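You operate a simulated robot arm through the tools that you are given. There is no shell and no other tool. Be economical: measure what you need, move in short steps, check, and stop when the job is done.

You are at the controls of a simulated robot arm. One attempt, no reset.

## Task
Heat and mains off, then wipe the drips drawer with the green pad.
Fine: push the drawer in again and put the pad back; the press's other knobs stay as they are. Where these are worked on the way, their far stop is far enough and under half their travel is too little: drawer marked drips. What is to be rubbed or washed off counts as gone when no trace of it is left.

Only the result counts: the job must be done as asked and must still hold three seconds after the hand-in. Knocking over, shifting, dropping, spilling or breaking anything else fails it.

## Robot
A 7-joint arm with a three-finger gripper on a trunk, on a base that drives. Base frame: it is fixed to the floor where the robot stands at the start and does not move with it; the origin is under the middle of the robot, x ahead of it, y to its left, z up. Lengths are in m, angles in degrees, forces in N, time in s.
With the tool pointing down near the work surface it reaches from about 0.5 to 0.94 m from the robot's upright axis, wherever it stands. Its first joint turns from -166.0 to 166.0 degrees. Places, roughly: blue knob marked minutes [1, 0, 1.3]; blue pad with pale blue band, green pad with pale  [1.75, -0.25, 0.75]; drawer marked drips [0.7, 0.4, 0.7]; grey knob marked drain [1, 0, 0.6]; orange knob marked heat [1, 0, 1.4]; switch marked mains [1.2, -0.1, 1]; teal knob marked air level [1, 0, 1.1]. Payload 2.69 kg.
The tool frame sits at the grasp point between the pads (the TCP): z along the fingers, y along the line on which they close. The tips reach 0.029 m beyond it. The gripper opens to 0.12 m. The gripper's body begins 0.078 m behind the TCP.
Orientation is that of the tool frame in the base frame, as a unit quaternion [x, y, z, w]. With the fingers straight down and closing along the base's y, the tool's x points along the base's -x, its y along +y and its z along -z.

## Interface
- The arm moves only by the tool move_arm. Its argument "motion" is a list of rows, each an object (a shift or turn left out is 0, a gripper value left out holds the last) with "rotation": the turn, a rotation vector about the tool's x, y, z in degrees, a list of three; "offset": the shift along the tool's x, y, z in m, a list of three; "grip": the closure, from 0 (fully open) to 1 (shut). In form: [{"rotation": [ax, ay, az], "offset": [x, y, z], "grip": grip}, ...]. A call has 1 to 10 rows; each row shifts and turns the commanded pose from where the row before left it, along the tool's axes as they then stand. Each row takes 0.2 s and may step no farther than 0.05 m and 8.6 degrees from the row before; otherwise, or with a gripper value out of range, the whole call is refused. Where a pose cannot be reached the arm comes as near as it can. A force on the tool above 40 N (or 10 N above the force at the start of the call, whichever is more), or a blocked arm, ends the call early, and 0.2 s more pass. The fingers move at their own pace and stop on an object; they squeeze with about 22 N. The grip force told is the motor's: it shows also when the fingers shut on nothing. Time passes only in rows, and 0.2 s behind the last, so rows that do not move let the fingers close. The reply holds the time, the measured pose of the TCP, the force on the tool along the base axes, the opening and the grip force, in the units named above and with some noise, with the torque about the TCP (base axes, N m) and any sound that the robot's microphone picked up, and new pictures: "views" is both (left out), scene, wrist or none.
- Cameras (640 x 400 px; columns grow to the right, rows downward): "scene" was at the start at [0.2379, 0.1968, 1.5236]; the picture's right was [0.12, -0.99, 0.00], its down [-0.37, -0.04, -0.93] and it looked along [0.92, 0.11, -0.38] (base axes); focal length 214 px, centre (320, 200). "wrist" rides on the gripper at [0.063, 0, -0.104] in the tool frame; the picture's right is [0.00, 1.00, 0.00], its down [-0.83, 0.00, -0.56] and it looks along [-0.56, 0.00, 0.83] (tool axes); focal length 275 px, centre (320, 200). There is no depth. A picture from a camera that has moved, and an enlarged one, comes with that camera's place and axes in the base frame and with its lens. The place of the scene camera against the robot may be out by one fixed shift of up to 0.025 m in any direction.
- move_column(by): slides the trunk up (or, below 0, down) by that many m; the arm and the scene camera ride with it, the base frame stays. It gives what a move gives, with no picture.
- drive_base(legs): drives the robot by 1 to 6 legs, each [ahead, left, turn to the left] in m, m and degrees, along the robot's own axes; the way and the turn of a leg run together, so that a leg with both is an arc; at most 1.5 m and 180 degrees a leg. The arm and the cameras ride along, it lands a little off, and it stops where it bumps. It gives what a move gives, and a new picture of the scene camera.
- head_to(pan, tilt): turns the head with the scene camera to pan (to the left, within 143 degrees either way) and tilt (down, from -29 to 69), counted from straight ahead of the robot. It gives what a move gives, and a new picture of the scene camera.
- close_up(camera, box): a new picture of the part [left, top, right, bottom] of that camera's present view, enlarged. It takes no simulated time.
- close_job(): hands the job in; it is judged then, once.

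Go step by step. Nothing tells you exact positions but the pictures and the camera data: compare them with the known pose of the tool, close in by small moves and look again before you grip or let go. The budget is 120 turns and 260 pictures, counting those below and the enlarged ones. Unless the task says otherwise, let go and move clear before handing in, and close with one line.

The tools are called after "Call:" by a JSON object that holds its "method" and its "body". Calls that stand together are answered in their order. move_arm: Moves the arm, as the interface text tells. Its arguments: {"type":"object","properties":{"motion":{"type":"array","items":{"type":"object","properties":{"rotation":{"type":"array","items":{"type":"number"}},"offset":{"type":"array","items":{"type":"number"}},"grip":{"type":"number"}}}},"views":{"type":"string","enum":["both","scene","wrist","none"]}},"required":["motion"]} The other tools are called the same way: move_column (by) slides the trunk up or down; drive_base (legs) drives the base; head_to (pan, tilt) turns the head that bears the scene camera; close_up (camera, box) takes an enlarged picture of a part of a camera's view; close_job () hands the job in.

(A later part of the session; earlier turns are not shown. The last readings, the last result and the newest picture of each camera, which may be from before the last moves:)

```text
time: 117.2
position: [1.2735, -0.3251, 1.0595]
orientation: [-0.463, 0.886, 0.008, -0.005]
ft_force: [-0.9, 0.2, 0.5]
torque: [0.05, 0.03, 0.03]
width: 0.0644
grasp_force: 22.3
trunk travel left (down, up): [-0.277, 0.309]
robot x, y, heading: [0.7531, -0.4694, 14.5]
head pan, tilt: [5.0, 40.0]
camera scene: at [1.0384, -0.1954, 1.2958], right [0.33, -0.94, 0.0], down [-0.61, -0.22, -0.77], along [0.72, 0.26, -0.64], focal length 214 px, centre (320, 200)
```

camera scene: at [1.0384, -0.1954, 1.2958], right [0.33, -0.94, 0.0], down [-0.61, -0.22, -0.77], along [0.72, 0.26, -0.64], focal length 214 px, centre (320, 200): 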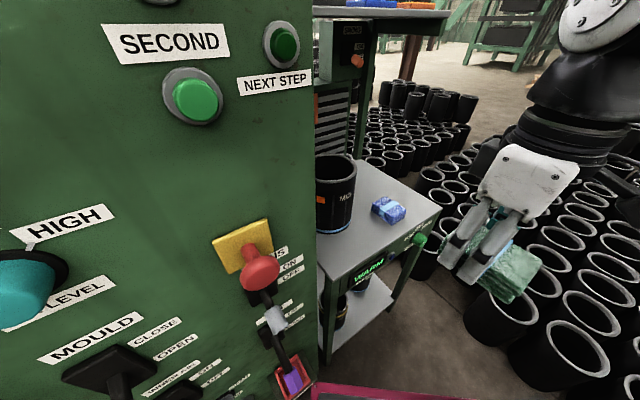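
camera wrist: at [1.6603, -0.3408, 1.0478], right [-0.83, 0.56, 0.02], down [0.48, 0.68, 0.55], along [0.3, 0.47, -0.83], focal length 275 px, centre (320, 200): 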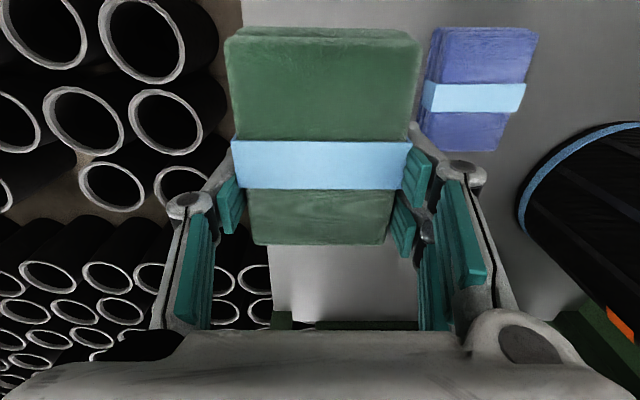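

Backing 0.27 m then turning left about 39° keeps clear of panel, mixer and drawer.

Call:
{"method": "drive_base", "body": {"legs": [[-0.27, 0, 0], [0, 0, 39.5]]}}

Call:
{"method": "head_to", "body": {"pan": 25, "tilt": 45}}

```text
time: 120.9
position: [0.7985, -0.092, 1.0604]
orientation: [0.737, -0.676, -0.006, 0.007]
ft_force: [-0.1, 0.2, -0.3]
torque: [0.0, 0.01, 0.0]
width: 0.0642
grasp_force: 21.9
trunk travel left (down, up): [-0.277, 0.309]
robot x, y, heading: [0.4926, -0.5358, 54.6]
head pan, tilt: [5.0, 40.0]
camera scene: at [0.5327, -0.1433, 1.2958], right [0.86, -0.51, 0.0], down [-0.33, -0.55, -0.77], along [0.39, 0.66, -0.64], focal length 214 px, centre (320, 200)
```

scene: 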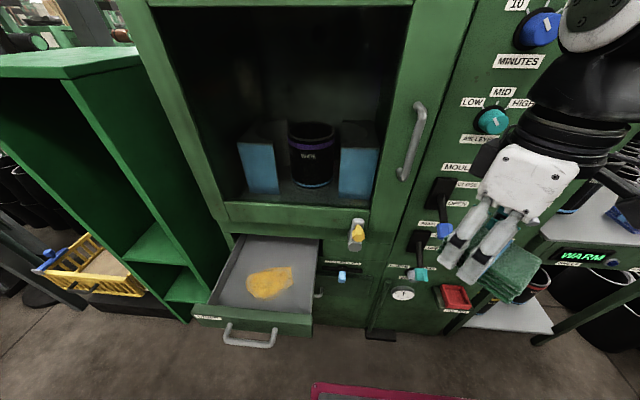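

```text
time: 121.8
position: [0.7989, -0.0914, 1.0595]
orientation: [0.736, -0.676, -0.006, 0.008]
ft_force: [-0.1, 0.3, -0.6]
torque: [0.0, -0.03, -0.01]
width: 0.0644
grasp_force: 22.0
trunk travel left (down, up): [-0.277, 0.309]
robot x, y, heading: [0.4905, -0.5375, 54.4]
head pan, tilt: [25.0, 45.0]
camera scene: at [0.5045, -0.1365, 1.2885], right [0.98, -0.19, 0.0], down [-0.13, -0.69, -0.71], along [0.13, 0.69, -0.71], focal length 214 px, centre (320, 200)
```

scene: 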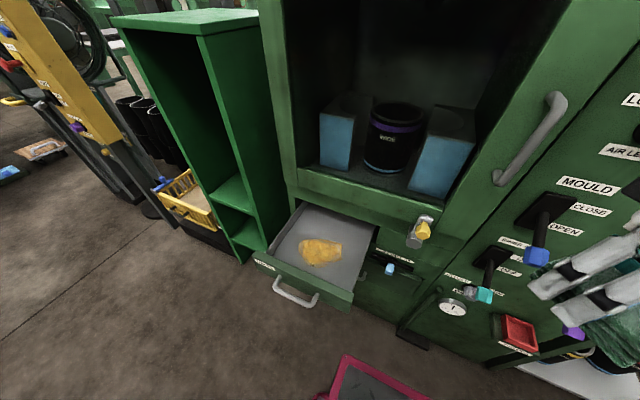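

The residue lies in the tray around (e 0.33, n 0.52). I realign the tool with the press and move over the drawer.

Call:
{"method": "move_arm", "body": {"motion": [{"rotation": [0, 0, 8.1]}, {"rotation": [0, 0, 8.1]}, {"rotation": [0, 0, 8.1]}, {"rotation": [0, 0, 8.1]}, {"rotation": [0, 0, 8.1]}, {"offset": [0, 0.046, 0]}, {"offset": [0, 0.046, 0]}, {"offset": [0, 0.046, 0]}, {"offset": [0, 0.046, 0]}, {"offset": [0, 0.046, 0]}], "views": "none"}}

Call:
{"method": "move_arm", "body": {"motion": [{"offset": [0, 0.046, 0]}, {"offset": [0, 0.046, 0]}, {"offset": [0, 0.046, 0]}], "views": "both"}}

```text
time: 124.0
position: [0.6132, 0.0407, 1.063]
orientation: [-0.457, 0.89, 0.003, -0.009]
ft_force: [-0.9, -0.6, -0.1]
torque: [0.02, 0.0, 0.02]
width: 0.0644
grasp_force: 21.6
trunk travel left (down, up): [-0.277, 0.309]
robot x, y, heading: [0.4924, -0.5375, 54.1]
head pan, tilt: [25.0, 45.0]
```

```text
time: 124.8
position: [0.5034, 0.1212, 1.064]
orientation: [-0.458, 0.889, 0.002, -0.009]
ft_force: [0.1, -0.6, -1.0]
torque: [-0.01, 0.0, -0.01]
width: 0.0643
grasp_force: 21.9
trunk travel left (down, up): [-0.277, 0.309]
robot x, y, heading: [0.4873, -0.5318, 54.1]
head pan, tilt: [25.0, 45.0]
camera scene: at [0.5047, -0.1369, 1.2886], right [0.98, -0.19, 0.0], down [-0.13, -0.69, -0.71], along [0.13, 0.69, -0.71], focal length 214 px, centre (320, 200)
camera wrist: at [0.4678, 0.0693, 1.168], right [-0.82, 0.58, 0.01], down [0.49, 0.68, 0.54], along [0.31, 0.45, -0.84], focal length 275 px, centre (320, 200)
```

scene: 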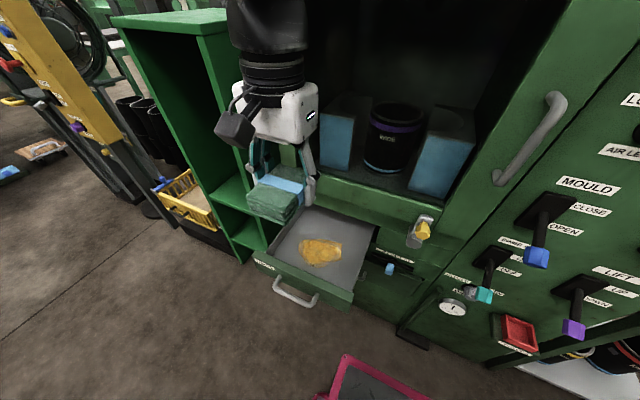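
wrist: 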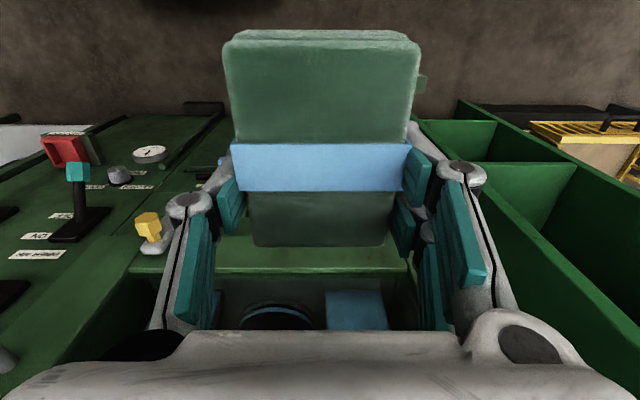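

Residue spans about e 0.25–0.40, n 0.47–0.58. I move over its middle and descend toward the tray.

Call:
{"method": "move_arm", "body": {"motion": [{"offset": [-0.043, 0.004, 0]}, {"offset": [-0.043, 0.004, 0]}, {"offset": [-0.043, 0.004, 0]}, {"offset": [0, 0, 0.05]}, {"offset": [0, 0, 0.05]}, {"offset": [0, 0, 0.05]}, {"offset": [0, 0, 0.05]}, {"offset": [0, 0, 0.05]}, {"offset": [0, 0, 0.04]}], "views": "scene"}}

Call:
{"method": "close_up", "body": {"camera": "scene", "box": [230, 160, 400, 320]}}

```text
time: 126.8
position: [0.5615, 0.2321, 0.769]
orientation: [-0.457, 0.889, 0.003, -0.009]
ft_force: [-0.7, -0.2, 0.0]
torque: [0.03, -0.01, -0.02]
width: 0.0645
grasp_force: 22.2
trunk travel left (down, up): [-0.277, 0.309]
robot x, y, heading: [0.4936, -0.535, 54.2]
head pan, tilt: [25.0, 45.0]
camera scene: at [0.5044, -0.1367, 1.2886], right [0.98, -0.18, 0.0], down [-0.13, -0.69, -0.71], along [0.13, 0.69, -0.71], focal length 214 px, centre (320, 200)
```

scene: 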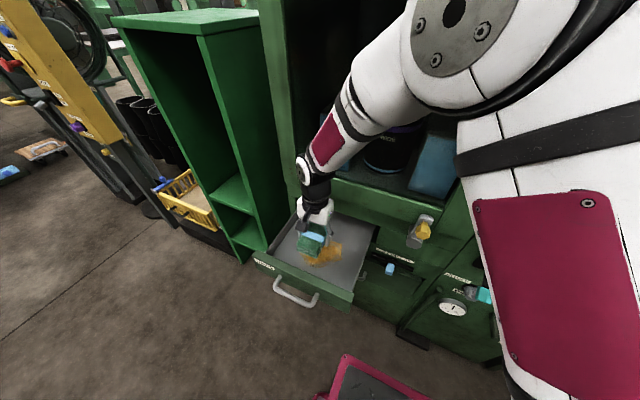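

```text
2.50 times, centred on (315, 240) of scene
camera zoom: at [0.5044, -0.1367, 1.2886], right [0.98, -0.18, 0.0], down [-0.13, -0.69, -0.71], along [0.13, 0.69, -0.71], focal length 536 px, centre (332, 100)
```

zoom: 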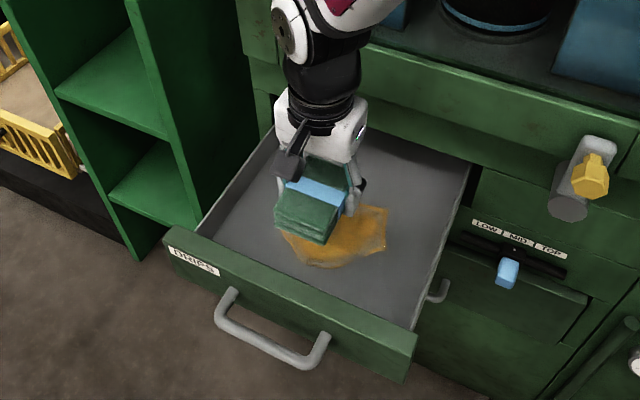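

Good view: the pad hangs above the tray, residue below and a bit right. I lower in small steps until it touches.

Call:
{"method": "move_arm", "body": {"motion": [{"offset": [0, -0.015, 0.02]}, {"offset": [0, 0, 0.02]}, {"offset": [0, 0, 0.015]}, {"offset": [0, 0, 0.01]}], "views": "none"}}

Call:
{"method": "close_up", "body": {"camera": "scene", "box": [230, 160, 400, 320]}}

```text
time: 127.8
position: [0.5703, 0.225, 0.7047]
orientation: [-0.457, 0.889, 0.003, -0.009]
ft_force: [0.3, 0.1, -0.3]
torque: [0.03, -0.04, 0.02]
width: 0.0643
grasp_force: 22.2
trunk travel left (down, up): [-0.277, 0.309]
robot x, y, heading: [0.4927, -0.5375, 54.4]
head pan, tilt: [25.0, 45.0]
```

```text
2.50 times, centred on (315, 240) of scene
camera zoom: at [0.5044, -0.1365, 1.2885], right [0.98, -0.18, 0.0], down [-0.13, -0.69, -0.71], along [0.13, 0.69, -0.71], focal length 536 px, centre (332, 100)
```

zoom: 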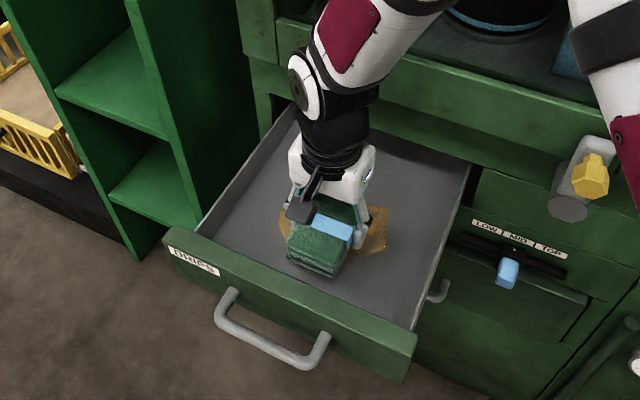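

Not yet touching. Lower further in fine steps.

Call:
{"method": "move_arm", "body": {"motion": [{"offset": [0, 0, 0.008]}, {"offset": [0, 0, 0.006]}, {"offset": [0, 0, 0.006]}], "views": "none"}}

```text
time: 128.6
position: [0.5696, 0.2239, 0.6866]
orientation: [-0.458, 0.889, 0.004, -0.01]
ft_force: [0.3, 0.2, -0.7]
torque: [-0.02, 0.02, 0.0]
width: 0.0645
grasp_force: 22.5
trunk travel left (down, up): [-0.277, 0.309]
robot x, y, heading: [0.4943, -0.5345, 54.0]
head pan, tilt: [25.0, 45.0]
```

Call:
{"method": "move_arm", "body": {"motion": [{"offset": [0, 0, 0.006]}, {"offset": [0, 0, 0.005]}, {"offset": [0, 0, 0.005]}], "views": "none"}}

Call:
{"method": "close_up", "body": {"camera": "scene", "box": [230, 160, 400, 320]}}

```text
time: 129.4
position: [0.5698, 0.2242, 0.671]
orientation: [-0.457, 0.889, 0.003, -0.009]
ft_force: [-0.1, 0.0, -0.1]
torque: [0.01, 0.0, 0.02]
width: 0.0642
grasp_force: 21.7
trunk travel left (down, up): [-0.277, 0.309]
robot x, y, heading: [0.4934, -0.5365, 54.3]
head pan, tilt: [25.0, 45.0]
```

```text
2.50 times, centred on (315, 240) of scene
camera zoom: at [0.5044, -0.1365, 1.2885], right [0.98, -0.18, 0.0], down [-0.13, -0.69, -0.71], along [0.13, 0.69, -0.71], focal length 536 px, centre (332, 100)
```

zoom: 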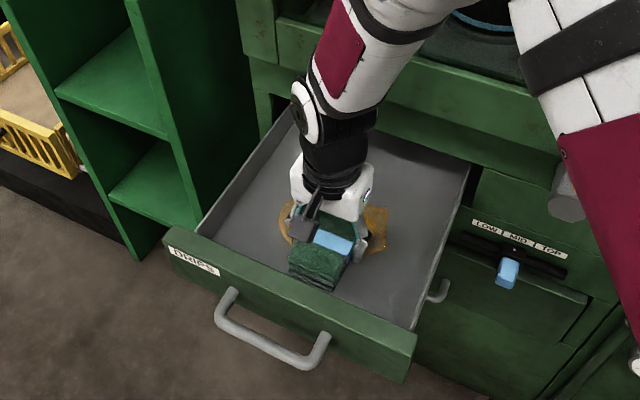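

Still free; continue down gently.

Call:
{"method": "move_arm", "body": {"motion": [{"offset": [0, 0, 0.005]}, {"offset": [0, 0, 0.005]}, {"offset": [0, 0, 0.005]}, {"offset": [0, 0, 0.005]}], "views": "none"}}

```text
time: 130.1
position: [0.5707, 0.2238, 0.6632]
orientation: [-0.456, 0.89, 0.004, -0.007]
ft_force: [2.0, -4.3, 21.8]
torque: [-0.28, -0.75, -0.04]
width: 0.0643
grasp_force: 21.6
trunk travel left (down, up): [-0.277, 0.309]
robot x, y, heading: [0.489, -0.5411, 54.1]
head pan, tilt: [25.0, 45.0]
stopped in row 3: the force on the tool passed its limit at 48 N (the readings are from after the stop); the commanded pose is now the measured one
```

Contact at z≈0.664. I correct the slight tilt and start wiping strokes, watching the force.

Call:
{"method": "move_arm", "body": {"motion": [{"rotation": [0.9, 0, 0], "offset": [0, -0.02, 0]}, {"offset": [0, -0.02, 0]}, {"offset": [0, -0.015, 0]}, {"offset": [-0.025, 0, 0]}, {"offset": [-0.02, 0, 0]}, {"offset": [0, 0.03, 0]}, {"offset": [0, 0.03, 0]}, {"offset": [0, 0.03, 0]}, {"offset": [0, 0.03, 0]}], "views": "none"}}

Call:
{"method": "close_up", "body": {"camera": "scene", "box": [230, 160, 400, 320]}}

```text
time: 131.3
position: [0.6417, 0.2304, 0.663]
orientation: [-0.455, 0.89, -0.002, -0.003]
ft_force: [5.1, -0.9, 15.6]
torque: [0.47, 0.01, -0.23]
width: 0.0641
grasp_force: 21.6
trunk travel left (down, up): [-0.277, 0.309]
robot x, y, heading: [0.4914, -0.5352, 54.5]
head pan, tilt: [25.0, 45.0]
stopped in row 6: the force on the tool passed its limit at 43 N (the readings are from after the stop); the commanded pose is now the measured one
```

```text
2.50 times, centred on (315, 240) of scene
camera zoom: at [0.5046, -0.137, 1.2885], right [0.98, -0.18, 0.0], down [-0.13, -0.69, -0.71], along [0.13, 0.7, -0.71], focal length 536 px, centre (332, 100)
```

zoom: 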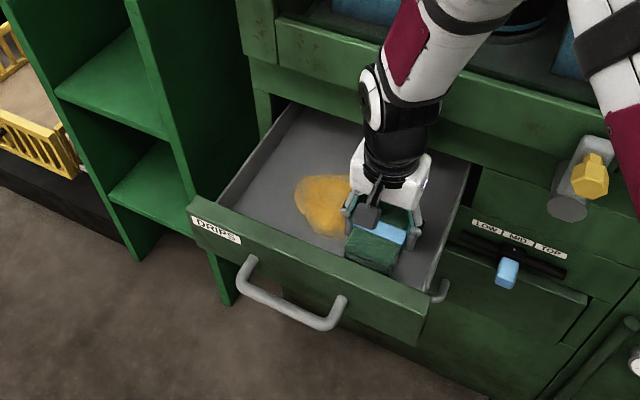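

It cleans well, but forward drag pushed the drawer in a little. I drag back toward me to bring the drawer out again, then use mainly sideways strokes.

Call:
{"method": "move_arm", "body": {"motion": [{"offset": [0.02, 0, 0]}, {"offset": [0.025, 0, 0]}, {"offset": [0.025, 0, 0]}, {"offset": [0.025, 0, 0]}], "views": "none"}}

Call:
{"method": "close_up", "body": {"camera": "scene", "box": [230, 160, 400, 320]}}

```text
time: 132.1
position: [0.6067, 0.1829, 0.6638]
orientation: [-0.456, 0.89, 0.001, -0.003]
ft_force: [0.3, 0.5, 15.2]
torque: [-0.36, -0.18, 0.19]
width: 0.0644
grasp_force: 21.5
trunk travel left (down, up): [-0.277, 0.309]
robot x, y, heading: [0.4922, -0.5364, 54.1]
head pan, tilt: [25.0, 45.0]
stopped in row 3: the force on the tool passed its limit at 45 N (the readings are from after the stop); the commanded pose is now the measured one
```

```text
2.50 times, centred on (315, 240) of scene
camera zoom: at [0.5045, -0.137, 1.2885], right [0.98, -0.18, 0.0], down [-0.13, -0.69, -0.71], along [0.13, 0.7, -0.71], focal length 536 px, centre (332, 100)
```

zoom: 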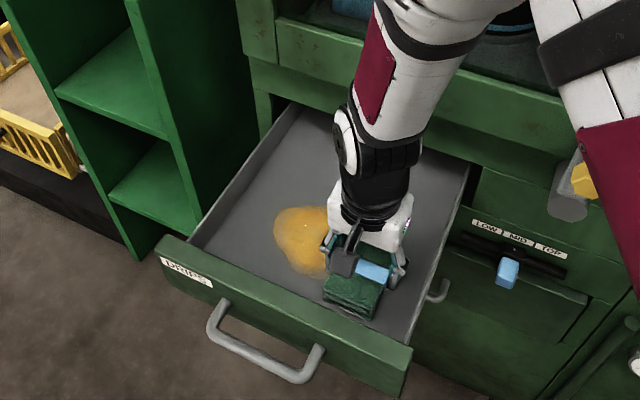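

The drawer came back out to its stop. Now a sideways stroke left across the remaining residue.

Call:
{"method": "move_arm", "body": {"motion": [{"offset": [-0.005, 0.02, -0.0005]}, {"offset": [0, 0.025, 0]}, {"offset": [0, 0.025, 0]}, {"offset": [0, 0.025, 0]}, {"offset": [0, 0.025, 0]}], "views": "none"}}

Call:
{"method": "close_up", "body": {"camera": "scene", "box": [230, 160, 400, 320]}}

```text
time: 132.8
position: [0.5683, 0.2157, 0.6626]
orientation: [-0.455, 0.89, 0.0, -0.003]
ft_force: [-2.9, -0.3, 9.8]
torque: [0.03, -0.03, 0.04]
width: 0.0643
grasp_force: 21.9
trunk travel left (down, up): [-0.277, 0.309]
robot x, y, heading: [0.4928, -0.5373, 54.0]
head pan, tilt: [25.0, 45.0]
stopped in row 3: the force on the tool passed its limit at 49 N (the readings are from after the stop); the commanded pose is now the measured one
```

```text
2.50 times, centred on (315, 240) of scene
camera zoom: at [0.5046, -0.1369, 1.2884], right [0.98, -0.19, 0.0], down [-0.13, -0.69, -0.71], along [0.13, 0.69, -0.71], focal length 536 px, centre (332, 100)
```

zoom: 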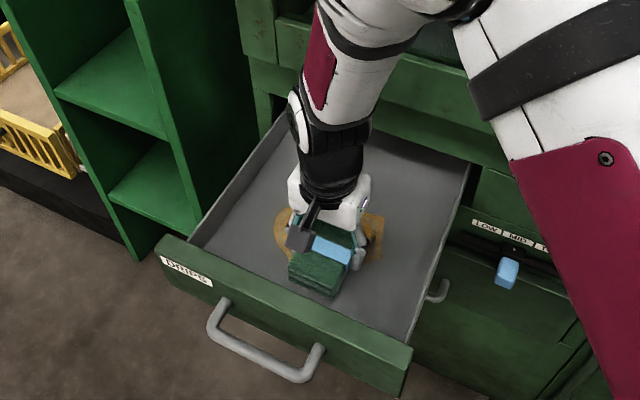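

Residue remains on both sides, so several lighter passes are needed. I ease the pressure and stroke back and forth.

Call:
{"method": "move_arm", "body": {"motion": [{"offset": [0, 0.015, -0.0012]}, {"offset": [0, 0.02, 0]}, {"offset": [0, 0.02, 0]}, {"offset": [0, -0.025, 0]}, {"offset": [0, -0.025, 0]}, {"offset": [0, -0.025, 0]}, {"offset": [0, -0.025, 0]}, {"offset": [0, -0.025, 0]}], "views": "none"}}

Call:
{"method": "close_up", "body": {"camera": "scene", "box": [230, 160, 400, 320]}}

```text
time: 134.6
position: [0.6245, 0.1759, 0.6647]
orientation: [-0.455, 0.891, -0.001, -0.002]
ft_force: [-2.0, 1.9, 5.4]
torque: [0.21, 0.09, 0.01]
width: 0.0645
grasp_force: 22.2
trunk travel left (down, up): [-0.277, 0.309]
robot x, y, heading: [0.4936, -0.5362, 54.4]
head pan, tilt: [25.0, 45.0]
```

```text
2.50 times, centred on (315, 240) of scene
camera zoom: at [0.5045, -0.1368, 1.2886], right [0.98, -0.18, 0.0], down [-0.13, -0.69, -0.71], along [0.13, 0.69, -0.71], focal length 536 px, centre (332, 100)
```

zoom: 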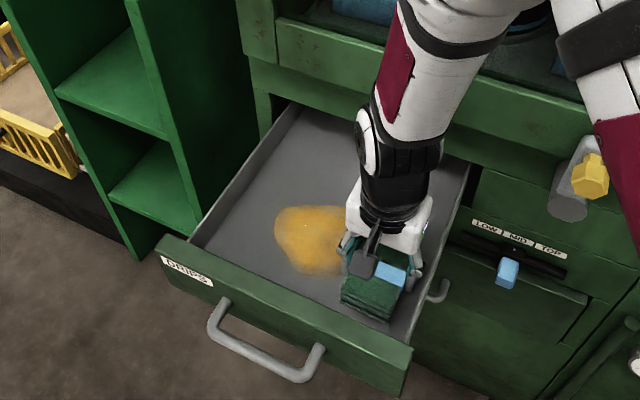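

I can't tell how much is gone; lift off and inspect the tray and the pad.

Call:
{"method": "move_arm", "body": {"motion": [{"offset": [0, 0, -0.04]}, {"offset": [0, 0, -0.05]}, {"offset": [0, -0.04, -0.03]}, {"offset": [0, -0.05, 0]}], "views": "none"}}

Call:
{"method": "close_up", "body": {"camera": "scene", "box": [260, 190, 390, 290]}}

```text
time: 135.6
position: [0.6968, 0.125, 0.7845]
orientation: [-0.456, 0.89, -0.002, -0.004]
ft_force: [-0.3, -0.2, -1.5]
torque: [0.02, 0.0, 0.0]
width: 0.0642
grasp_force: 22.4
trunk travel left (down, up): [-0.277, 0.309]
robot x, y, heading: [0.4897, -0.5361, 54.7]
head pan, tilt: [25.0, 45.0]
```

```text
4.00 times, centred on (325, 240) of scene
camera zoom: at [0.5043, -0.1364, 1.2884], right [0.98, -0.18, 0.0], down [-0.13, -0.7, -0.71], along [0.13, 0.69, -0.71], focal length 858 px, centre (300, 40)
```

zoom: 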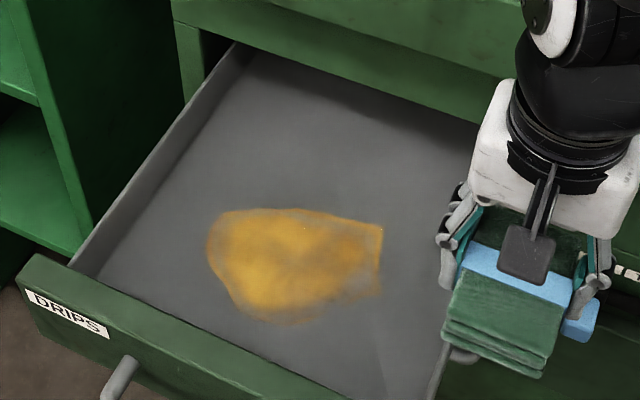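

The residue is fading gradually, so it needs many passes. I go back over it in two lanes with steady pressure.

Call:
{"method": "move_arm", "body": {"motion": [{"offset": [-0.01, 0.036, 0]}, {"offset": [0, 0.036, 0]}, {"offset": [0, 0.036, 0]}, {"offset": [0, 0, 0.05]}, {"offset": [0, 0, 0.05]}, {"offset": [0, 0, 0.014]}, {"offset": [0, 0, 0.006]}], "views": "none"}}

Call:
{"method": "move_arm", "body": {"motion": [{"offset": [0, 0.0, 0.0015]}, {"offset": [0, 0.03, 0]}, {"offset": [0, 0.03, 0]}, {"offset": [0, 0.03, 0]}, {"offset": [0, 0.03, 0]}, {"offset": [0, -0.03, 0]}, {"offset": [0, -0.03, 0]}, {"offset": [0, -0.03, 0]}, {"offset": [0, -0.03, 0]}], "views": "none"}}

```text
time: 137.2
position: [0.6169, 0.1936, 0.665]
orientation: [-0.456, 0.89, -0.001, -0.003]
ft_force: [-0.3, -0.7, 0.0]
torque: [-0.02, 0.01, -0.02]
width: 0.0643
grasp_force: 22.1
trunk travel left (down, up): [-0.277, 0.309]
robot x, y, heading: [0.4882, -0.5377, 54.1]
head pan, tilt: [25.0, 45.0]
```

```text
time: 139.2
position: [0.6146, 0.1933, 0.6625]
orientation: [-0.456, 0.89, 0.001, -0.001]
ft_force: [-13.4, 9.5, 32.4]
torque: [-0.61, -0.49, -0.14]
width: 0.0641
grasp_force: 22.0
trunk travel left (down, up): [-0.277, 0.309]
robot x, y, heading: [0.4926, -0.5383, 54.3]
head pan, tilt: [25.0, 45.0]
```

Good pressure (32 N). Next lane further in: lift, shift, lower, stroke both ways.

Call:
{"method": "move_arm", "body": {"motion": [{"offset": [-0.04, 0, -0.01]}, {"offset": [0, 0, 0.0095]}, {"offset": [0, 0.03, 0]}, {"offset": [0, 0.03, 0]}, {"offset": [0, 0.03, 0]}, {"offset": [0, 0.03, 0]}, {"offset": [0, -0.03, 0]}, {"offset": [0, -0.03, 0]}, {"offset": [0, -0.03, 0]}, {"offset": [0, -0.03, 0]}], "views": "none"}}

Call:
{"method": "move_arm", "body": {"motion": [{"offset": [0, 0.03, 0]}, {"offset": [0, 0.03, 0]}, {"offset": [0, 0.03, 0]}, {"offset": [0, 0.03, 0]}, {"offset": [0, -0.03, 0]}, {"offset": [0, -0.03, 0]}, {"offset": [0, -0.03, 0]}, {"offset": [0, -0.03, 0]}, {"offset": [0, -0.02, -0.04]}, {"offset": [0, -0.02, -0.04]}], "views": "none"}}

Call:
{"method": "close_up", "body": {"camera": "scene", "box": [260, 190, 390, 290]}}

```text
time: 141.4
position: [0.6401, 0.2256, 0.6632]
orientation: [-0.456, 0.89, -0.001, -0.002]
ft_force: [-8.9, 6.4, 19.0]
torque: [0.26, 0.1, -0.04]
width: 0.0645
grasp_force: 22.4
trunk travel left (down, up): [-0.277, 0.309]
robot x, y, heading: [0.4923, -0.5405, 54.5]
head pan, tilt: [25.0, 45.0]
```

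```text
time: 141.8
position: [0.6265, 0.2377, 0.6624]
orientation: [-0.453, 0.891, -0.003, -0.001]
ft_force: [-5.8, 0.5, 8.8]
torque: [0.35, 0.35, 0.13]
width: 0.0646
grasp_force: 21.8
trunk travel left (down, up): [-0.277, 0.309]
robot x, y, heading: [0.4944, -0.5383, 54.4]
head pan, tilt: [25.0, 45.0]
stopped in row 1: the force on the tool passed its limit at 64 N (the readings are from after the stop); the commanded pose is now the measured one
```

```text
4.00 times, centred on (325, 240) of scene
camera zoom: at [0.505, -0.1372, 1.2884], right [0.98, -0.19, 0.0], down [-0.13, -0.69, -0.71], along [0.13, 0.69, -0.71], focal length 858 px, centre (300, 40)
```

zoom: 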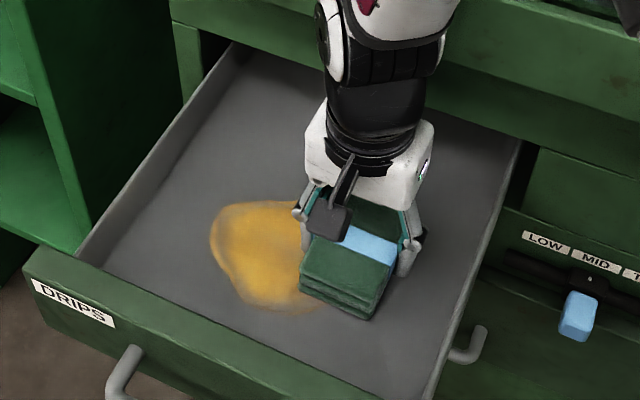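

The left part still looks strong. I stroke slowly to the left and read the force there.

Call:
{"method": "move_arm", "body": {"motion": [{"offset": [0, 0.02, -0.0008]}, {"offset": [0, 0.02, 0]}, {"offset": [0, 0.02, 0]}, {"offset": [0, 0.02, 0]}, {"offset": [0, 0.02, 0]}], "views": "none"}}

Call:
{"method": "close_up", "body": {"camera": "scene", "box": [260, 190, 390, 290]}}

```text
time: 143.0
position: [0.5501, 0.2931, 0.6658]
orientation: [-0.452, 0.892, -0.004, -0.002]
ft_force: [-0.2, 0.4, -0.7]
torque: [-0.01, -0.04, -0.01]
width: 0.0645
grasp_force: 22.2
trunk travel left (down, up): [-0.277, 0.309]
robot x, y, heading: [0.4912, -0.5363, 54.3]
head pan, tilt: [25.0, 45.0]
```

```text
4.00 times, centred on (325, 240) of scene
camera zoom: at [0.5054, -0.1369, 1.2885], right [0.98, -0.19, 0.0], down [-0.13, -0.69, -0.71], along [0.13, 0.69, -0.71], focal length 858 px, centre (300, 40)
```

zoom: 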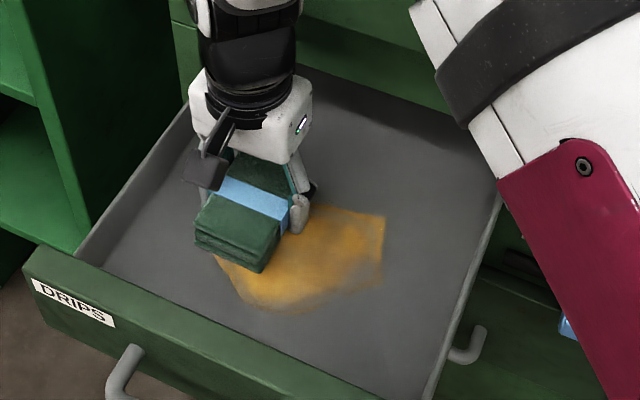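

At the left end the pad floats free (z 0.666, no force), so pressure must be adjusted along the stroke. I press down there and stroke right and back with compensation.

Call:
{"method": "move_arm", "body": {"motion": [{"offset": [0, 0.01, 0.0025]}, {"offset": [0, 0.0, 0.0015]}, {"offset": [0, -0.01, 0.0]}], "views": "none"}}

Call:
{"method": "move_arm", "body": {"motion": [{"offset": [0, -0.03, 0]}, {"offset": [0, -0.03, 0]}, {"offset": [0, -0.03, 0]}, {"offset": [0, -0.03, 0]}, {"offset": [0, 0.03, 0]}, {"offset": [0, 0.03, 0]}, {"offset": [0, 0.03, 0]}, {"offset": [0, 0.03, 0]}], "views": "none"}}

```text
time: 143.6
position: [0.5449, 0.3012, 0.6636]
orientation: [-0.451, 0.892, -0.003, 0.001]
ft_force: [4.3, -5.3, 15.4]
torque: [0.32, 0.37, 0.03]
width: 0.0641
grasp_force: 22.0
trunk travel left (down, up): [-0.277, 0.309]
robot x, y, heading: [0.4923, -0.5421, 54.5]
head pan, tilt: [25.0, 45.0]
stopped in row 3: the force on the tool passed its limit at 42 N (the readings are from after the stop); the commanded pose is now the measured one
```

```text
time: 145.4
position: [0.5444, 0.2993, 0.6635]
orientation: [-0.451, 0.893, -0.004, 0.0]
ft_force: [-0.4, -0.5, 0.0]
torque: [0.06, 0.0, 0.0]
width: 0.0645
grasp_force: 22.1
trunk travel left (down, up): [-0.277, 0.309]
robot x, y, heading: [0.4883, -0.5361, 54.1]
head pan, tilt: [25.0, 45.0]
```

Stiffness is high, so I'll use repeated strokes with a small downward bias; the force limit regulates the pressure.

Call:
{"method": "move_arm", "body": {"motion": [{"offset": [0, -0.01, 0.001]}, {"offset": [0, -0.02, 0.0003]}, {"offset": [0, -0.02, 0.0002]}, {"offset": [0, -0.02, 0.0002]}, {"offset": [0, -0.02, 0.0002]}, {"offset": [0, -0.02, 0.0001]}], "views": "none"}}

Call:
{"method": "move_arm", "body": {"motion": [{"offset": [0, 0.015, 0.0002]}, {"offset": [0, 0.02, 0.0003]}, {"offset": [0, 0.02, 0.0003]}, {"offset": [0, 0.02, 0.0003]}, {"offset": [0, 0.02, 0.0002]}, {"offset": [0, 0.01, 0.0001]}], "views": "none"}}

Call:
{"method": "close_up", "body": {"camera": "scene", "box": [260, 190, 390, 290]}}

```text
time: 146.5
position: [0.5982, 0.2619, 0.6629]
orientation: [-0.451, 0.892, 0.0, 0.0]
ft_force: [4.5, -3.9, 11.7]
torque: [-0.26, -0.08, -0.04]
width: 0.0645
grasp_force: 22.1
trunk travel left (down, up): [-0.277, 0.309]
robot x, y, heading: [0.4937, -0.5383, 54.3]
head pan, tilt: [25.0, 45.0]
stopped in row 5: the force on the tool passed its limit at 46 N (the readings are from after the stop); the commanded pose is now the measured one
```

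```text
time: 147.5
position: [0.5401, 0.3043, 0.6632]
orientation: [-0.451, 0.892, 0.002, 0.0]
ft_force: [-2.0, -1.5, 9.0]
torque: [-0.2, -0.01, 0.0]
width: 0.0647
grasp_force: 21.1
trunk travel left (down, up): [-0.277, 0.309]
robot x, y, heading: [0.4899, -0.5372, 54.2]
head pan, tilt: [25.0, 45.0]
stopped in row 5: the force on the tool passed its limit at 46 N (the readings are from after the stop); the commanded pose is now the measured one
```

```text
4.00 times, centred on (325, 240) of scene
camera zoom: at [0.5053, -0.1373, 1.2885], right [0.98, -0.19, 0.0], down [-0.13, -0.69, -0.71], along [0.13, 0.69, -0.71], focal length 858 px, centre (300, 40)
```

zoom: 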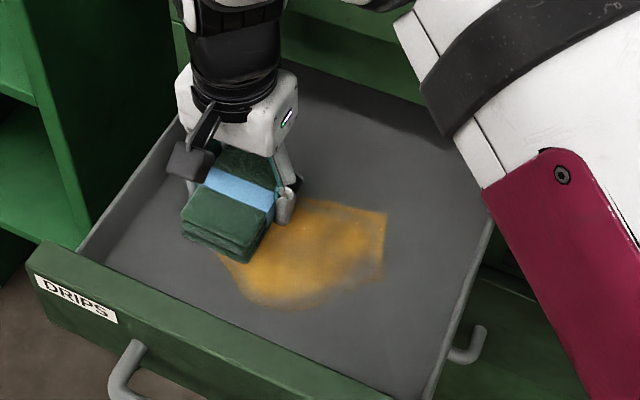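

Fading slowly; the near half of the stain needs its own lane. I shift 3.5 cm toward me and run several strokes in sequence.

Call:
{"method": "move_arm", "body": {"motion": [{"offset": [0.035, 0, -0.006]}, {"offset": [0, 0, 0.006]}, {"offset": [0, -0.02, 0.0005]}, {"offset": [0, -0.025, 0.0002]}, {"offset": [0, -0.025, 0.0002]}, {"offset": [0, -0.025, 0.0002]}, {"offset": [0, -0.02, 0.0001]}], "views": "none"}}

Call:
{"method": "move_arm", "body": {"motion": [{"offset": [0, 0.015, 0.0]}, {"offset": [0, 0.025, 0.0003]}, {"offset": [0, 0.025, 0.0003]}, {"offset": [0, 0.025, 0.0003]}, {"offset": [0, 0.02, 0.0001]}], "views": "none"}}

Call:
{"method": "move_arm", "body": {"motion": [{"offset": [0, -0.015, 0.0]}, {"offset": [0, -0.025, 0.0002]}, {"offset": [0, -0.025, 0.0002]}, {"offset": [0, -0.025, 0.0002]}, {"offset": [0, -0.02, 0.0001]}], "views": "none"}}

Call:
{"method": "close_up", "body": {"camera": "scene", "box": [260, 190, 390, 290]}}

```text
time: 148.5
position: [0.5547, 0.2542, 0.6651]
orientation: [-0.452, 0.892, 0.005, 0.001]
ft_force: [4.9, -4.8, 10.8]
torque: [-0.51, -0.4, 0.05]
width: 0.0648
grasp_force: 22.3
trunk travel left (down, up): [-0.277, 0.309]
robot x, y, heading: [0.4886, -0.5407, 54.4]
head pan, tilt: [25.0, 45.0]
stopped in row 5: the force on the tool passed its limit at 42 N (the readings are from after the stop); the commanded pose is now the measured one
```

```text
time: 149.5
position: [0.4996, 0.2976, 0.6635]
orientation: [-0.452, 0.892, -0.004, 0.002]
ft_force: [7.9, -5.6, 9.0]
torque: [0.14, 0.28, 0.09]
width: 0.0643
grasp_force: 22.0
trunk travel left (down, up): [-0.277, 0.309]
robot x, y, heading: [0.4909, -0.5327, 54.2]
head pan, tilt: [25.0, 45.0]
stopped in row 4: the force on the tool passed its limit at 58 N (the readings are from after the stop); the commanded pose is now the measured one
```

```text
time: 150.7
position: [0.5874, 0.231, 0.664]
orientation: [-0.453, 0.892, -0.002, 0.002]
ft_force: [-4.4, 1.3, 8.0]
torque: [0.18, 0.41, -0.02]
width: 0.0641
grasp_force: 22.3
trunk travel left (down, up): [-0.277, 0.309]
robot x, y, heading: [0.4914, -0.5372, 54.3]
head pan, tilt: [25.0, 45.0]
```

```text
4.00 times, centred on (325, 240) of scene
camera zoom: at [0.505, -0.1372, 1.2886], right [0.98, -0.19, 0.0], down [-0.13, -0.69, -0.71], along [0.13, 0.69, -0.71], focal length 858 px, centre (300, 40)
```

zoom: 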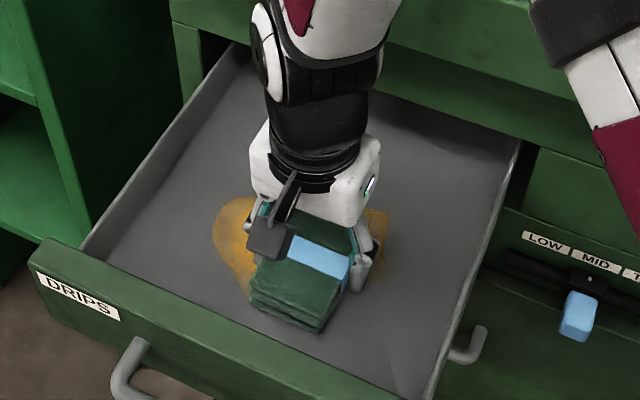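

The left part persists despite passes; I suspect the pad has pitched in the grip. I lift and check both views.

Call:
{"method": "move_arm", "body": {"motion": [{"offset": [0, 0, -0.04]}, {"offset": [0, 0, -0.05]}, {"offset": [0, -0.04, -0.03]}, {"offset": [0, -0.05, 0]}], "views": "wrist"}}

Call:
{"method": "close_up", "body": {"camera": "scene", "box": [280, 190, 400, 270]}}

```text
time: 151.7
position: [0.6601, 0.1765, 0.7874]
orientation: [-0.453, 0.892, -0.004, 0.002]
ft_force: [-0.9, 0.8, -0.5]
torque: [-0.01, 0.02, 0.03]
width: 0.0646
grasp_force: 21.8
trunk travel left (down, up): [-0.277, 0.309]
robot x, y, heading: [0.4931, -0.5425, 54.5]
head pan, tilt: [25.0, 45.0]
camera wrist: at [0.6212, 0.1252, 0.8904], right [-0.81, 0.59, -0.01], down [0.48, 0.68, 0.56], along [0.33, 0.45, -0.83], focal length 275 px, centre (320, 200)
```

wrist: 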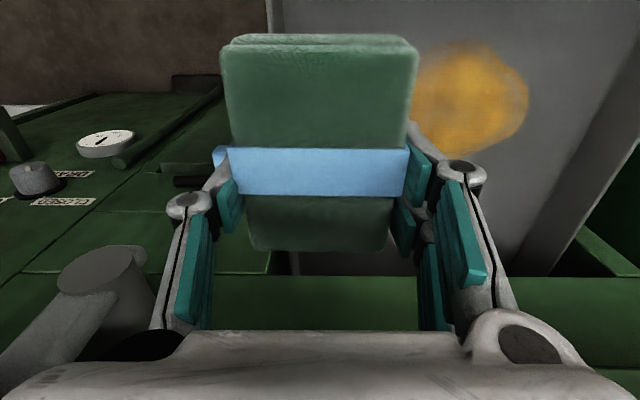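

```text
5.00 times, centred on (340, 230) of scene
camera zoom: at [0.5047, -0.1368, 1.2884], right [0.98, -0.18, 0.0], down [-0.13, -0.7, -0.71], along [0.13, 0.69, -0.71], focal length 1072 px, centre (220, 50)
```

zoom: 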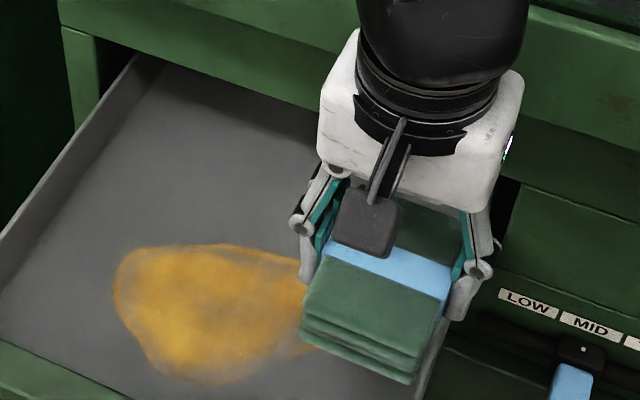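

The pad sits fine; the stain is thinning in patches, so it's a matter of more passes. I go on with constant-height zigzags.

Call:
{"method": "move_arm", "body": {"motion": [{"offset": [-0.015, 0.03, 0.03]}, {"offset": [0, 0.025, 0.04]}, {"offset": [0, 0, 0.04]}, {"offset": [0, 0, 0.0135]}, {"offset": [0, 0.03, 0]}, {"offset": [0, 0.03, 0]}, {"offset": [0, 0.03, 0]}, {"offset": [0, 0.025, 0]}], "views": "none"}}

Call:
{"method": "move_arm", "body": {"motion": [{"offset": [0, -0.03, 0.0003]}, {"offset": [0, -0.03, 0]}, {"offset": [0, -0.03, 0]}, {"offset": [0, -0.025, 0]}, {"offset": [0, 0.03, 0.0]}, {"offset": [0, 0.03, 0]}, {"offset": [0, 0.03, 0]}, {"offset": [0, 0.025, 0]}], "views": "none"}}

Call:
{"method": "move_arm", "body": {"motion": [{"offset": [0, -0.03, 0.0003]}, {"offset": [0, -0.03, 0]}, {"offset": [0, -0.03, 0]}, {"offset": [0, -0.025, 0]}, {"offset": [0, 0.03, 0.0]}, {"offset": [0, 0.03, 0]}, {"offset": [0, 0.03, 0]}, {"offset": [0, 0.025, 0]}], "views": "none"}}

Call:
{"method": "close_up", "body": {"camera": "scene", "box": [260, 190, 390, 290]}}

```text
time: 153.0
position: [0.5938, 0.2525, 0.6638]
orientation: [-0.451, 0.893, -0.001, 0.004]
ft_force: [-0.2, -3.0, 17.6]
torque: [0.13, 0.75, 0.15]
width: 0.0644
grasp_force: 21.9
trunk travel left (down, up): [-0.277, 0.309]
robot x, y, heading: [0.4971, -0.5372, 54.1]
head pan, tilt: [25.0, 45.0]
stopped in row 6: the force on the tool passed its limit at 63 N (the readings are from after the stop); the commanded pose is now the measured one
```

```text
time: 153.8
position: [0.6552, 0.2064, 0.6638]
orientation: [-0.454, 0.891, 0.006, 0.004]
ft_force: [-4.7, 3.1, -0.9]
torque: [-0.06, -0.11, -0.09]
width: 0.0644
grasp_force: 22.1
trunk travel left (down, up): [-0.277, 0.309]
robot x, y, heading: [0.4935, -0.5373, 54.3]
head pan, tilt: [25.0, 45.0]
stopped in row 4: the force on the tool passed its limit at 56 N (the readings are from after the stop); the commanded pose is now the measured one
```

```text
time: 154.2
position: [0.6562, 0.207, 0.6653]
orientation: [-0.459, 0.888, 0.016, 0.003]
ft_force: [-4.3, 3.7, 0.2]
torque: [-0.08, -0.08, 0.02]
width: 0.0643
grasp_force: 21.9
trunk travel left (down, up): [-0.277, 0.309]
robot x, y, heading: [0.4955, -0.5353, 54.2]
head pan, tilt: [25.0, 45.0]
stopped in row 1: the force on the tool passed its limit at 57 N (the readings are from after the stop); the commanded pose is now the measured one
```

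```text
4.00 times, centred on (325, 240) of scene
camera zoom: at [0.505, -0.1368, 1.2884], right [0.98, -0.19, 0.0], down [-0.13, -0.69, -0.71], along [0.13, 0.69, -0.71], focal length 858 px, centre (300, 40)
```

zoom: 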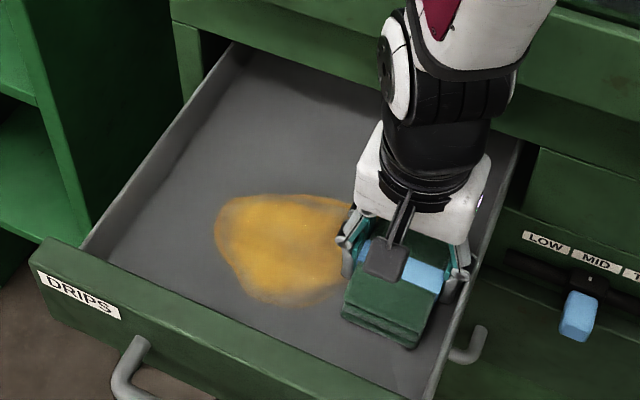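

The right finger touched the side wall and the tool got tilted a bit. I lift slightly, re-level, and start again nearer the middle.

Call:
{"method": "move_arm", "body": {"motion": [{"offset": [0, 0.02, -0.006]}, {"rotation": [1.4, 1.1, 0], "offset": [0, 0.03, 0]}, {"offset": [0, 0.02, 0]}, {}], "views": "none"}}

```text
time: 155.2
position: [0.5973, 0.2449, 0.6734]
orientation: [-0.458, 0.889, 0.001, 0.001]
ft_force: [0.7, 0.3, 0.3]
torque: [0.03, 0.0, -0.01]
width: 0.0643
grasp_force: 22.2
trunk travel left (down, up): [-0.277, 0.309]
robot x, y, heading: [0.4916, -0.5418, 54.2]
head pan, tilt: [25.0, 45.0]
```

Level now. Lower to light contact, stroke left and read; then right and read.

Call:
{"method": "move_arm", "body": {"motion": [{"offset": [0, 0, 0.006]}, {"offset": [0, 0, 0.0035]}, {"offset": [0, 0.025, 0]}, {"offset": [0, 0.025, 0]}, {"offset": [0, 0.025, 0]}], "views": "none"}}

Call:
{"method": "move_arm", "body": {"motion": [{"offset": [0, -0.028, 0]}, {"offset": [0, -0.028, 0]}, {"offset": [0, -0.028, 0]}, {"offset": [0, -0.026, 0]}], "views": "none"}}

Call:
{"method": "move_arm", "body": {"motion": [{"offset": [0, 0.028, 0]}, {"offset": [0, 0.028, 0]}, {"offset": [0, 0.028, 0]}, {"offset": [0, 0.026, 0]}], "views": "none"}}

Call:
{"method": "close_up", "body": {"camera": "scene", "box": [260, 190, 390, 290]}}

```text
time: 156.4
position: [0.5385, 0.2893, 0.6653]
orientation: [-0.458, 0.889, 0.001, 0.001]
ft_force: [0.2, -0.7, -0.3]
torque: [0.01, 0.0, 0.01]
width: 0.0643
grasp_force: 22.4
trunk travel left (down, up): [-0.277, 0.309]
robot x, y, heading: [0.4908, -0.5377, 54.4]
head pan, tilt: [25.0, 45.0]
```

```text
time: 157.4
position: [0.6273, 0.2239, 0.6637]
orientation: [-0.459, 0.888, 0.0, 0.001]
ft_force: [-0.8, 0.6, -0.8]
torque: [-0.02, -0.03, 0.04]
width: 0.0643
grasp_force: 21.8
trunk travel left (down, up): [-0.277, 0.309]
robot x, y, heading: [0.4901, -0.5374, 54.4]
head pan, tilt: [25.0, 45.0]
```

```text
time: 158.4
position: [0.5398, 0.289, 0.6634]
orientation: [-0.458, 0.889, 0.0, 0.001]
ft_force: [0.0, 0.4, 0.6]
torque: [-0.02, 0.02, 0.01]
width: 0.0642
grasp_force: 22.3
trunk travel left (down, up): [-0.277, 0.309]
robot x, y, heading: [0.4895, -0.5388, 54.3]
head pan, tilt: [25.0, 45.0]
```

```text
4.00 times, centred on (325, 240) of scene
camera zoom: at [0.5053, -0.137, 1.2885], right [0.98, -0.19, 0.0], down [-0.13, -0.69, -0.71], along [0.13, 0.69, -0.71], focal length 858 px, centre (300, 40)
```

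zoom: 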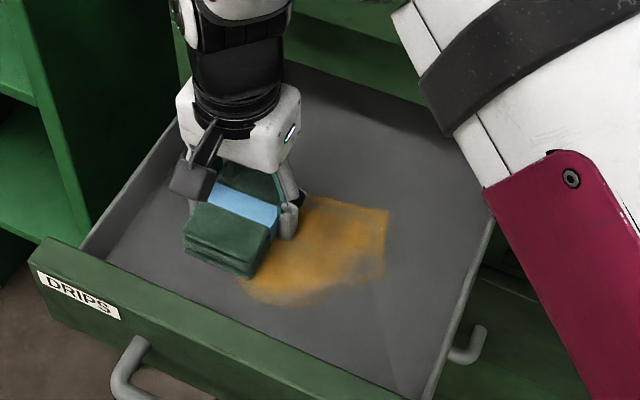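

Level strokes but no pressure. I press 1.3 mm more and repeat several strokes.

Call:
{"method": "move_arm", "body": {"motion": [{"offset": [0, 0, 0.0013]}, {"offset": [0, -0.028, 0]}, {"offset": [0, -0.028, 0]}, {"offset": [0, -0.028, 0]}, {"offset": [0, -0.026, 0]}], "views": "none"}}

Call:
{"method": "move_arm", "body": {"motion": [{"offset": [0, 0.028, 0]}, {"offset": [0, 0.028, 0]}, {"offset": [0, 0.028, 0]}, {"offset": [0, 0.026, 0]}], "views": "none"}}

Call:
{"method": "close_up", "body": {"camera": "scene", "box": [260, 190, 390, 290]}}

```text
time: 159.6
position: [0.6295, 0.2251, 0.6639]
orientation: [-0.458, 0.889, 0.0, 0.002]
ft_force: [-9.6, 7.0, 19.5]
torque: [0.09, 0.35, -0.22]
width: 0.0646
grasp_force: 21.9
trunk travel left (down, up): [-0.277, 0.309]
robot x, y, heading: [0.4925, -0.5378, 54.4]
head pan, tilt: [25.0, 45.0]
```

```text
time: 159.9
position: [0.6302, 0.2275, 0.664]
orientation: [-0.457, 0.89, -0.004, 0.002]
ft_force: [5.0, -5.4, 19.2]
torque: [0.3, 0.49, 0.15]
width: 0.0644
grasp_force: 22.3
trunk travel left (down, up): [-0.277, 0.309]
robot x, y, heading: [0.4918, -0.5398, 54.3]
head pan, tilt: [25.0, 45.0]
stopped in row 1: the force on the tool passed its limit at 54 N (the readings are from after the stop); the commanded pose is now the measured one
```

```text
4.00 times, centred on (325, 240) of scene
camera zoom: at [0.5053, -0.1378, 1.2887], right [0.98, -0.19, 0.0], down [-0.13, -0.69, -0.71], along [0.13, 0.7, -0.71], focal length 858 px, centre (300, 40)
```

zoom: 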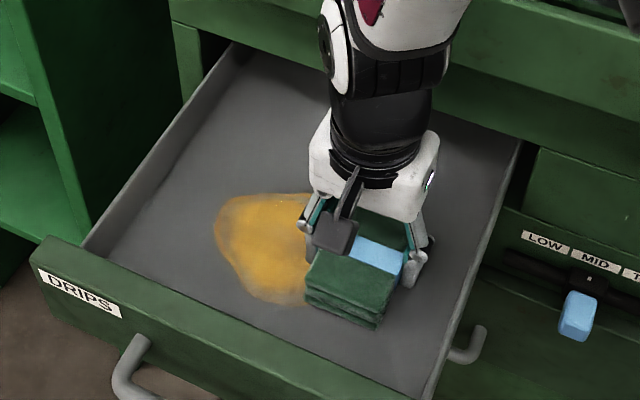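

A full stroke at ~20 N worked; reversals need a gentler start. I run a series of smoother strokes.

Call:
{"method": "move_arm", "body": {"motion": [{"offset": [0, 0.008, 0]}, {"offset": [0, 0.018, 0]}, {"offset": [0, 0.025, 0]}, {"offset": [0, 0.025, 0]}, {"offset": [0, 0.02, 0]}, {"offset": [0, 0.01, 0]}], "views": "none"}}

Call:
{"method": "move_arm", "body": {"motion": [{"offset": [0, -0.008, 0.0003]}, {"offset": [0, -0.018, 0]}, {"offset": [0, -0.025, 0]}, {"offset": [0, -0.025, 0]}, {"offset": [0, -0.02, 0]}, {"offset": [0, -0.01, 0]}], "views": "none"}}

Call:
{"method": "move_arm", "body": {"motion": [{"offset": [0, 0.008, 0]}, {"offset": [0, 0.018, 0]}, {"offset": [0, 0.025, 0]}, {"offset": [0, 0.025, 0]}, {"offset": [0, 0.02, 0]}, {"offset": [0, 0.01, 0]}], "views": "none"}}

Call:
{"method": "move_arm", "body": {"motion": [{"offset": [0, -0.008, 0.0003]}, {"offset": [0, -0.018, 0]}, {"offset": [0, -0.025, 0]}, {"offset": [0, -0.025, 0]}, {"offset": [0, -0.02, 0]}, {"offset": [0, -0.01, 0]}], "views": "none"}}

Call:
{"method": "close_up", "body": {"camera": "scene", "box": [260, 190, 390, 290]}}

```text
time: 160.3
position: [0.627, 0.2289, 0.6637]
orientation: [-0.454, 0.891, -0.006, 0.002]
ft_force: [1.6, -3.9, 14.1]
torque: [0.21, 0.45, 0.12]
width: 0.0645
grasp_force: 22.4
trunk travel left (down, up): [-0.277, 0.309]
robot x, y, heading: [0.4927, -0.5369, 54.2]
head pan, tilt: [25.0, 45.0]
stopped in row 1: the force on the tool passed its limit at 44 N (the readings are from after the stop); the commanded pose is now the measured one
```

```text
time: 161.1
position: [0.6576, 0.2094, 0.665]
orientation: [-0.459, 0.888, 0.002, 0.002]
ft_force: [-4.8, 4.3, -2.0]
torque: [-0.06, -0.06, 0.03]
width: 0.0643
grasp_force: 22.4
trunk travel left (down, up): [-0.277, 0.309]
robot x, y, heading: [0.4913, -0.5395, 54.3]
head pan, tilt: [25.0, 45.0]
stopped in row 4: the force on the tool passed its limit at 56 N (the readings are from after the stop); the commanded pose is now the measured one
```

```text
time: 162.5
position: [0.5729, 0.27, 0.6663]
orientation: [-0.459, 0.889, 0.001, 0.002]
ft_force: [-0.5, -0.1, 0.1]
torque: [-0.01, 0.01, 0.01]
width: 0.0643
grasp_force: 22.1
trunk travel left (down, up): [-0.277, 0.309]
robot x, y, heading: [0.4941, -0.5404, 54.3]
head pan, tilt: [25.0, 45.0]
```

```text
time: 163.9
position: [0.6574, 0.2103, 0.6654]
orientation: [-0.459, 0.888, 0.002, 0.002]
ft_force: [-2.3, 0.5, -0.8]
torque: [-0.02, 0.0, 0.0]
width: 0.064
grasp_force: 21.7
trunk travel left (down, up): [-0.277, 0.309]
robot x, y, heading: [0.4911, -0.5332, 54.4]
head pan, tilt: [25.0, 45.0]
```

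```text
4.00 times, centred on (325, 240) of scene
camera zoom: at [0.5048, -0.1369, 1.2885], right [0.98, -0.18, 0.0], down [-0.13, -0.69, -0.71], along [0.13, 0.69, -0.71], focal length 858 px, centre (300, 40)
```

zoom: 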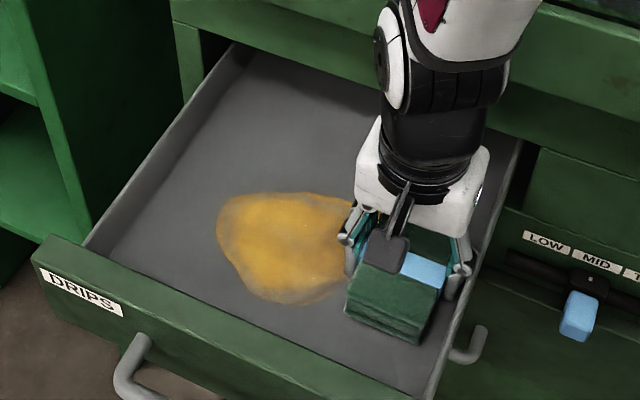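

Reversals under load trip the force limit, so I'll briefly lift at each turn-round. Series of strokes follows.

Call:
{"method": "move_arm", "body": {"motion": [{"offset": [0, 0.03, 0]}, {"offset": [0, 0, 0.0022]}, {"offset": [0, 0.035, 0]}, {"offset": [0, 0.035, 0]}, {"offset": [0, 0.035, 0]}, {"offset": [0, 0, -0.003]}, {"offset": [0, 0, 0.003]}, {"offset": [0, -0.035, 0]}, {"offset": [0, -0.035, 0]}, {"offset": [0, -0.035, 0]}], "views": "none"}}

Call:
{"method": "move_arm", "body": {"motion": [{"offset": [0, 0, -0.003]}, {"offset": [0, 0, 0.003]}, {"offset": [0, 0.035, 0]}, {"offset": [0, 0.035, 0]}, {"offset": [0, 0.035, 0]}, {"offset": [0, 0, -0.003]}, {"offset": [0, 0, 0.003]}, {"offset": [0, -0.035, 0]}, {"offset": [0, -0.035, 0]}, {"offset": [0, -0.035, 0]}], "views": "none"}}

Call:
{"method": "close_up", "body": {"camera": "scene", "box": [260, 190, 390, 290]}}

```text
time: 166.1
position: [0.6355, 0.2286, 0.6644]
orientation: [-0.459, 0.889, 0.001, 0.004]
ft_force: [-0.6, 1.7, 3.7]
torque: [0.02, 0.12, -0.06]
width: 0.0645
grasp_force: 22.1
trunk travel left (down, up): [-0.277, 0.309]
robot x, y, heading: [0.4909, -0.5402, 54.7]
head pan, tilt: [25.0, 45.0]
```

```text
time: 167.3
position: [0.5519, 0.2872, 0.6634]
orientation: [-0.46, 0.888, 0.002, 0.003]
ft_force: [-4.7, 0.5, 7.9]
torque: [-0.12, 0.09, -0.09]
width: 0.0641
grasp_force: 22.2
trunk travel left (down, up): [-0.277, 0.309]
robot x, y, heading: [0.4919, -0.5339, 54.1]
head pan, tilt: [25.0, 45.0]
stopped in row 6: the force on the tool passed its limit at 52 N (the readings are from after the stop); the commanded pose is now the measured one
```

```text
4.00 times, centred on (325, 240) of scene
camera zoom: at [0.5051, -0.1372, 1.2884], right [0.98, -0.19, 0.0], down [-0.13, -0.69, -0.71], along [0.13, 0.69, -0.71], focal length 858 px, centre (300, 40)
```

zoom: 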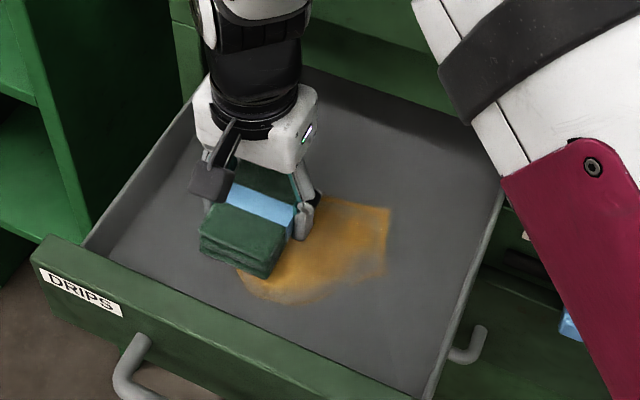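

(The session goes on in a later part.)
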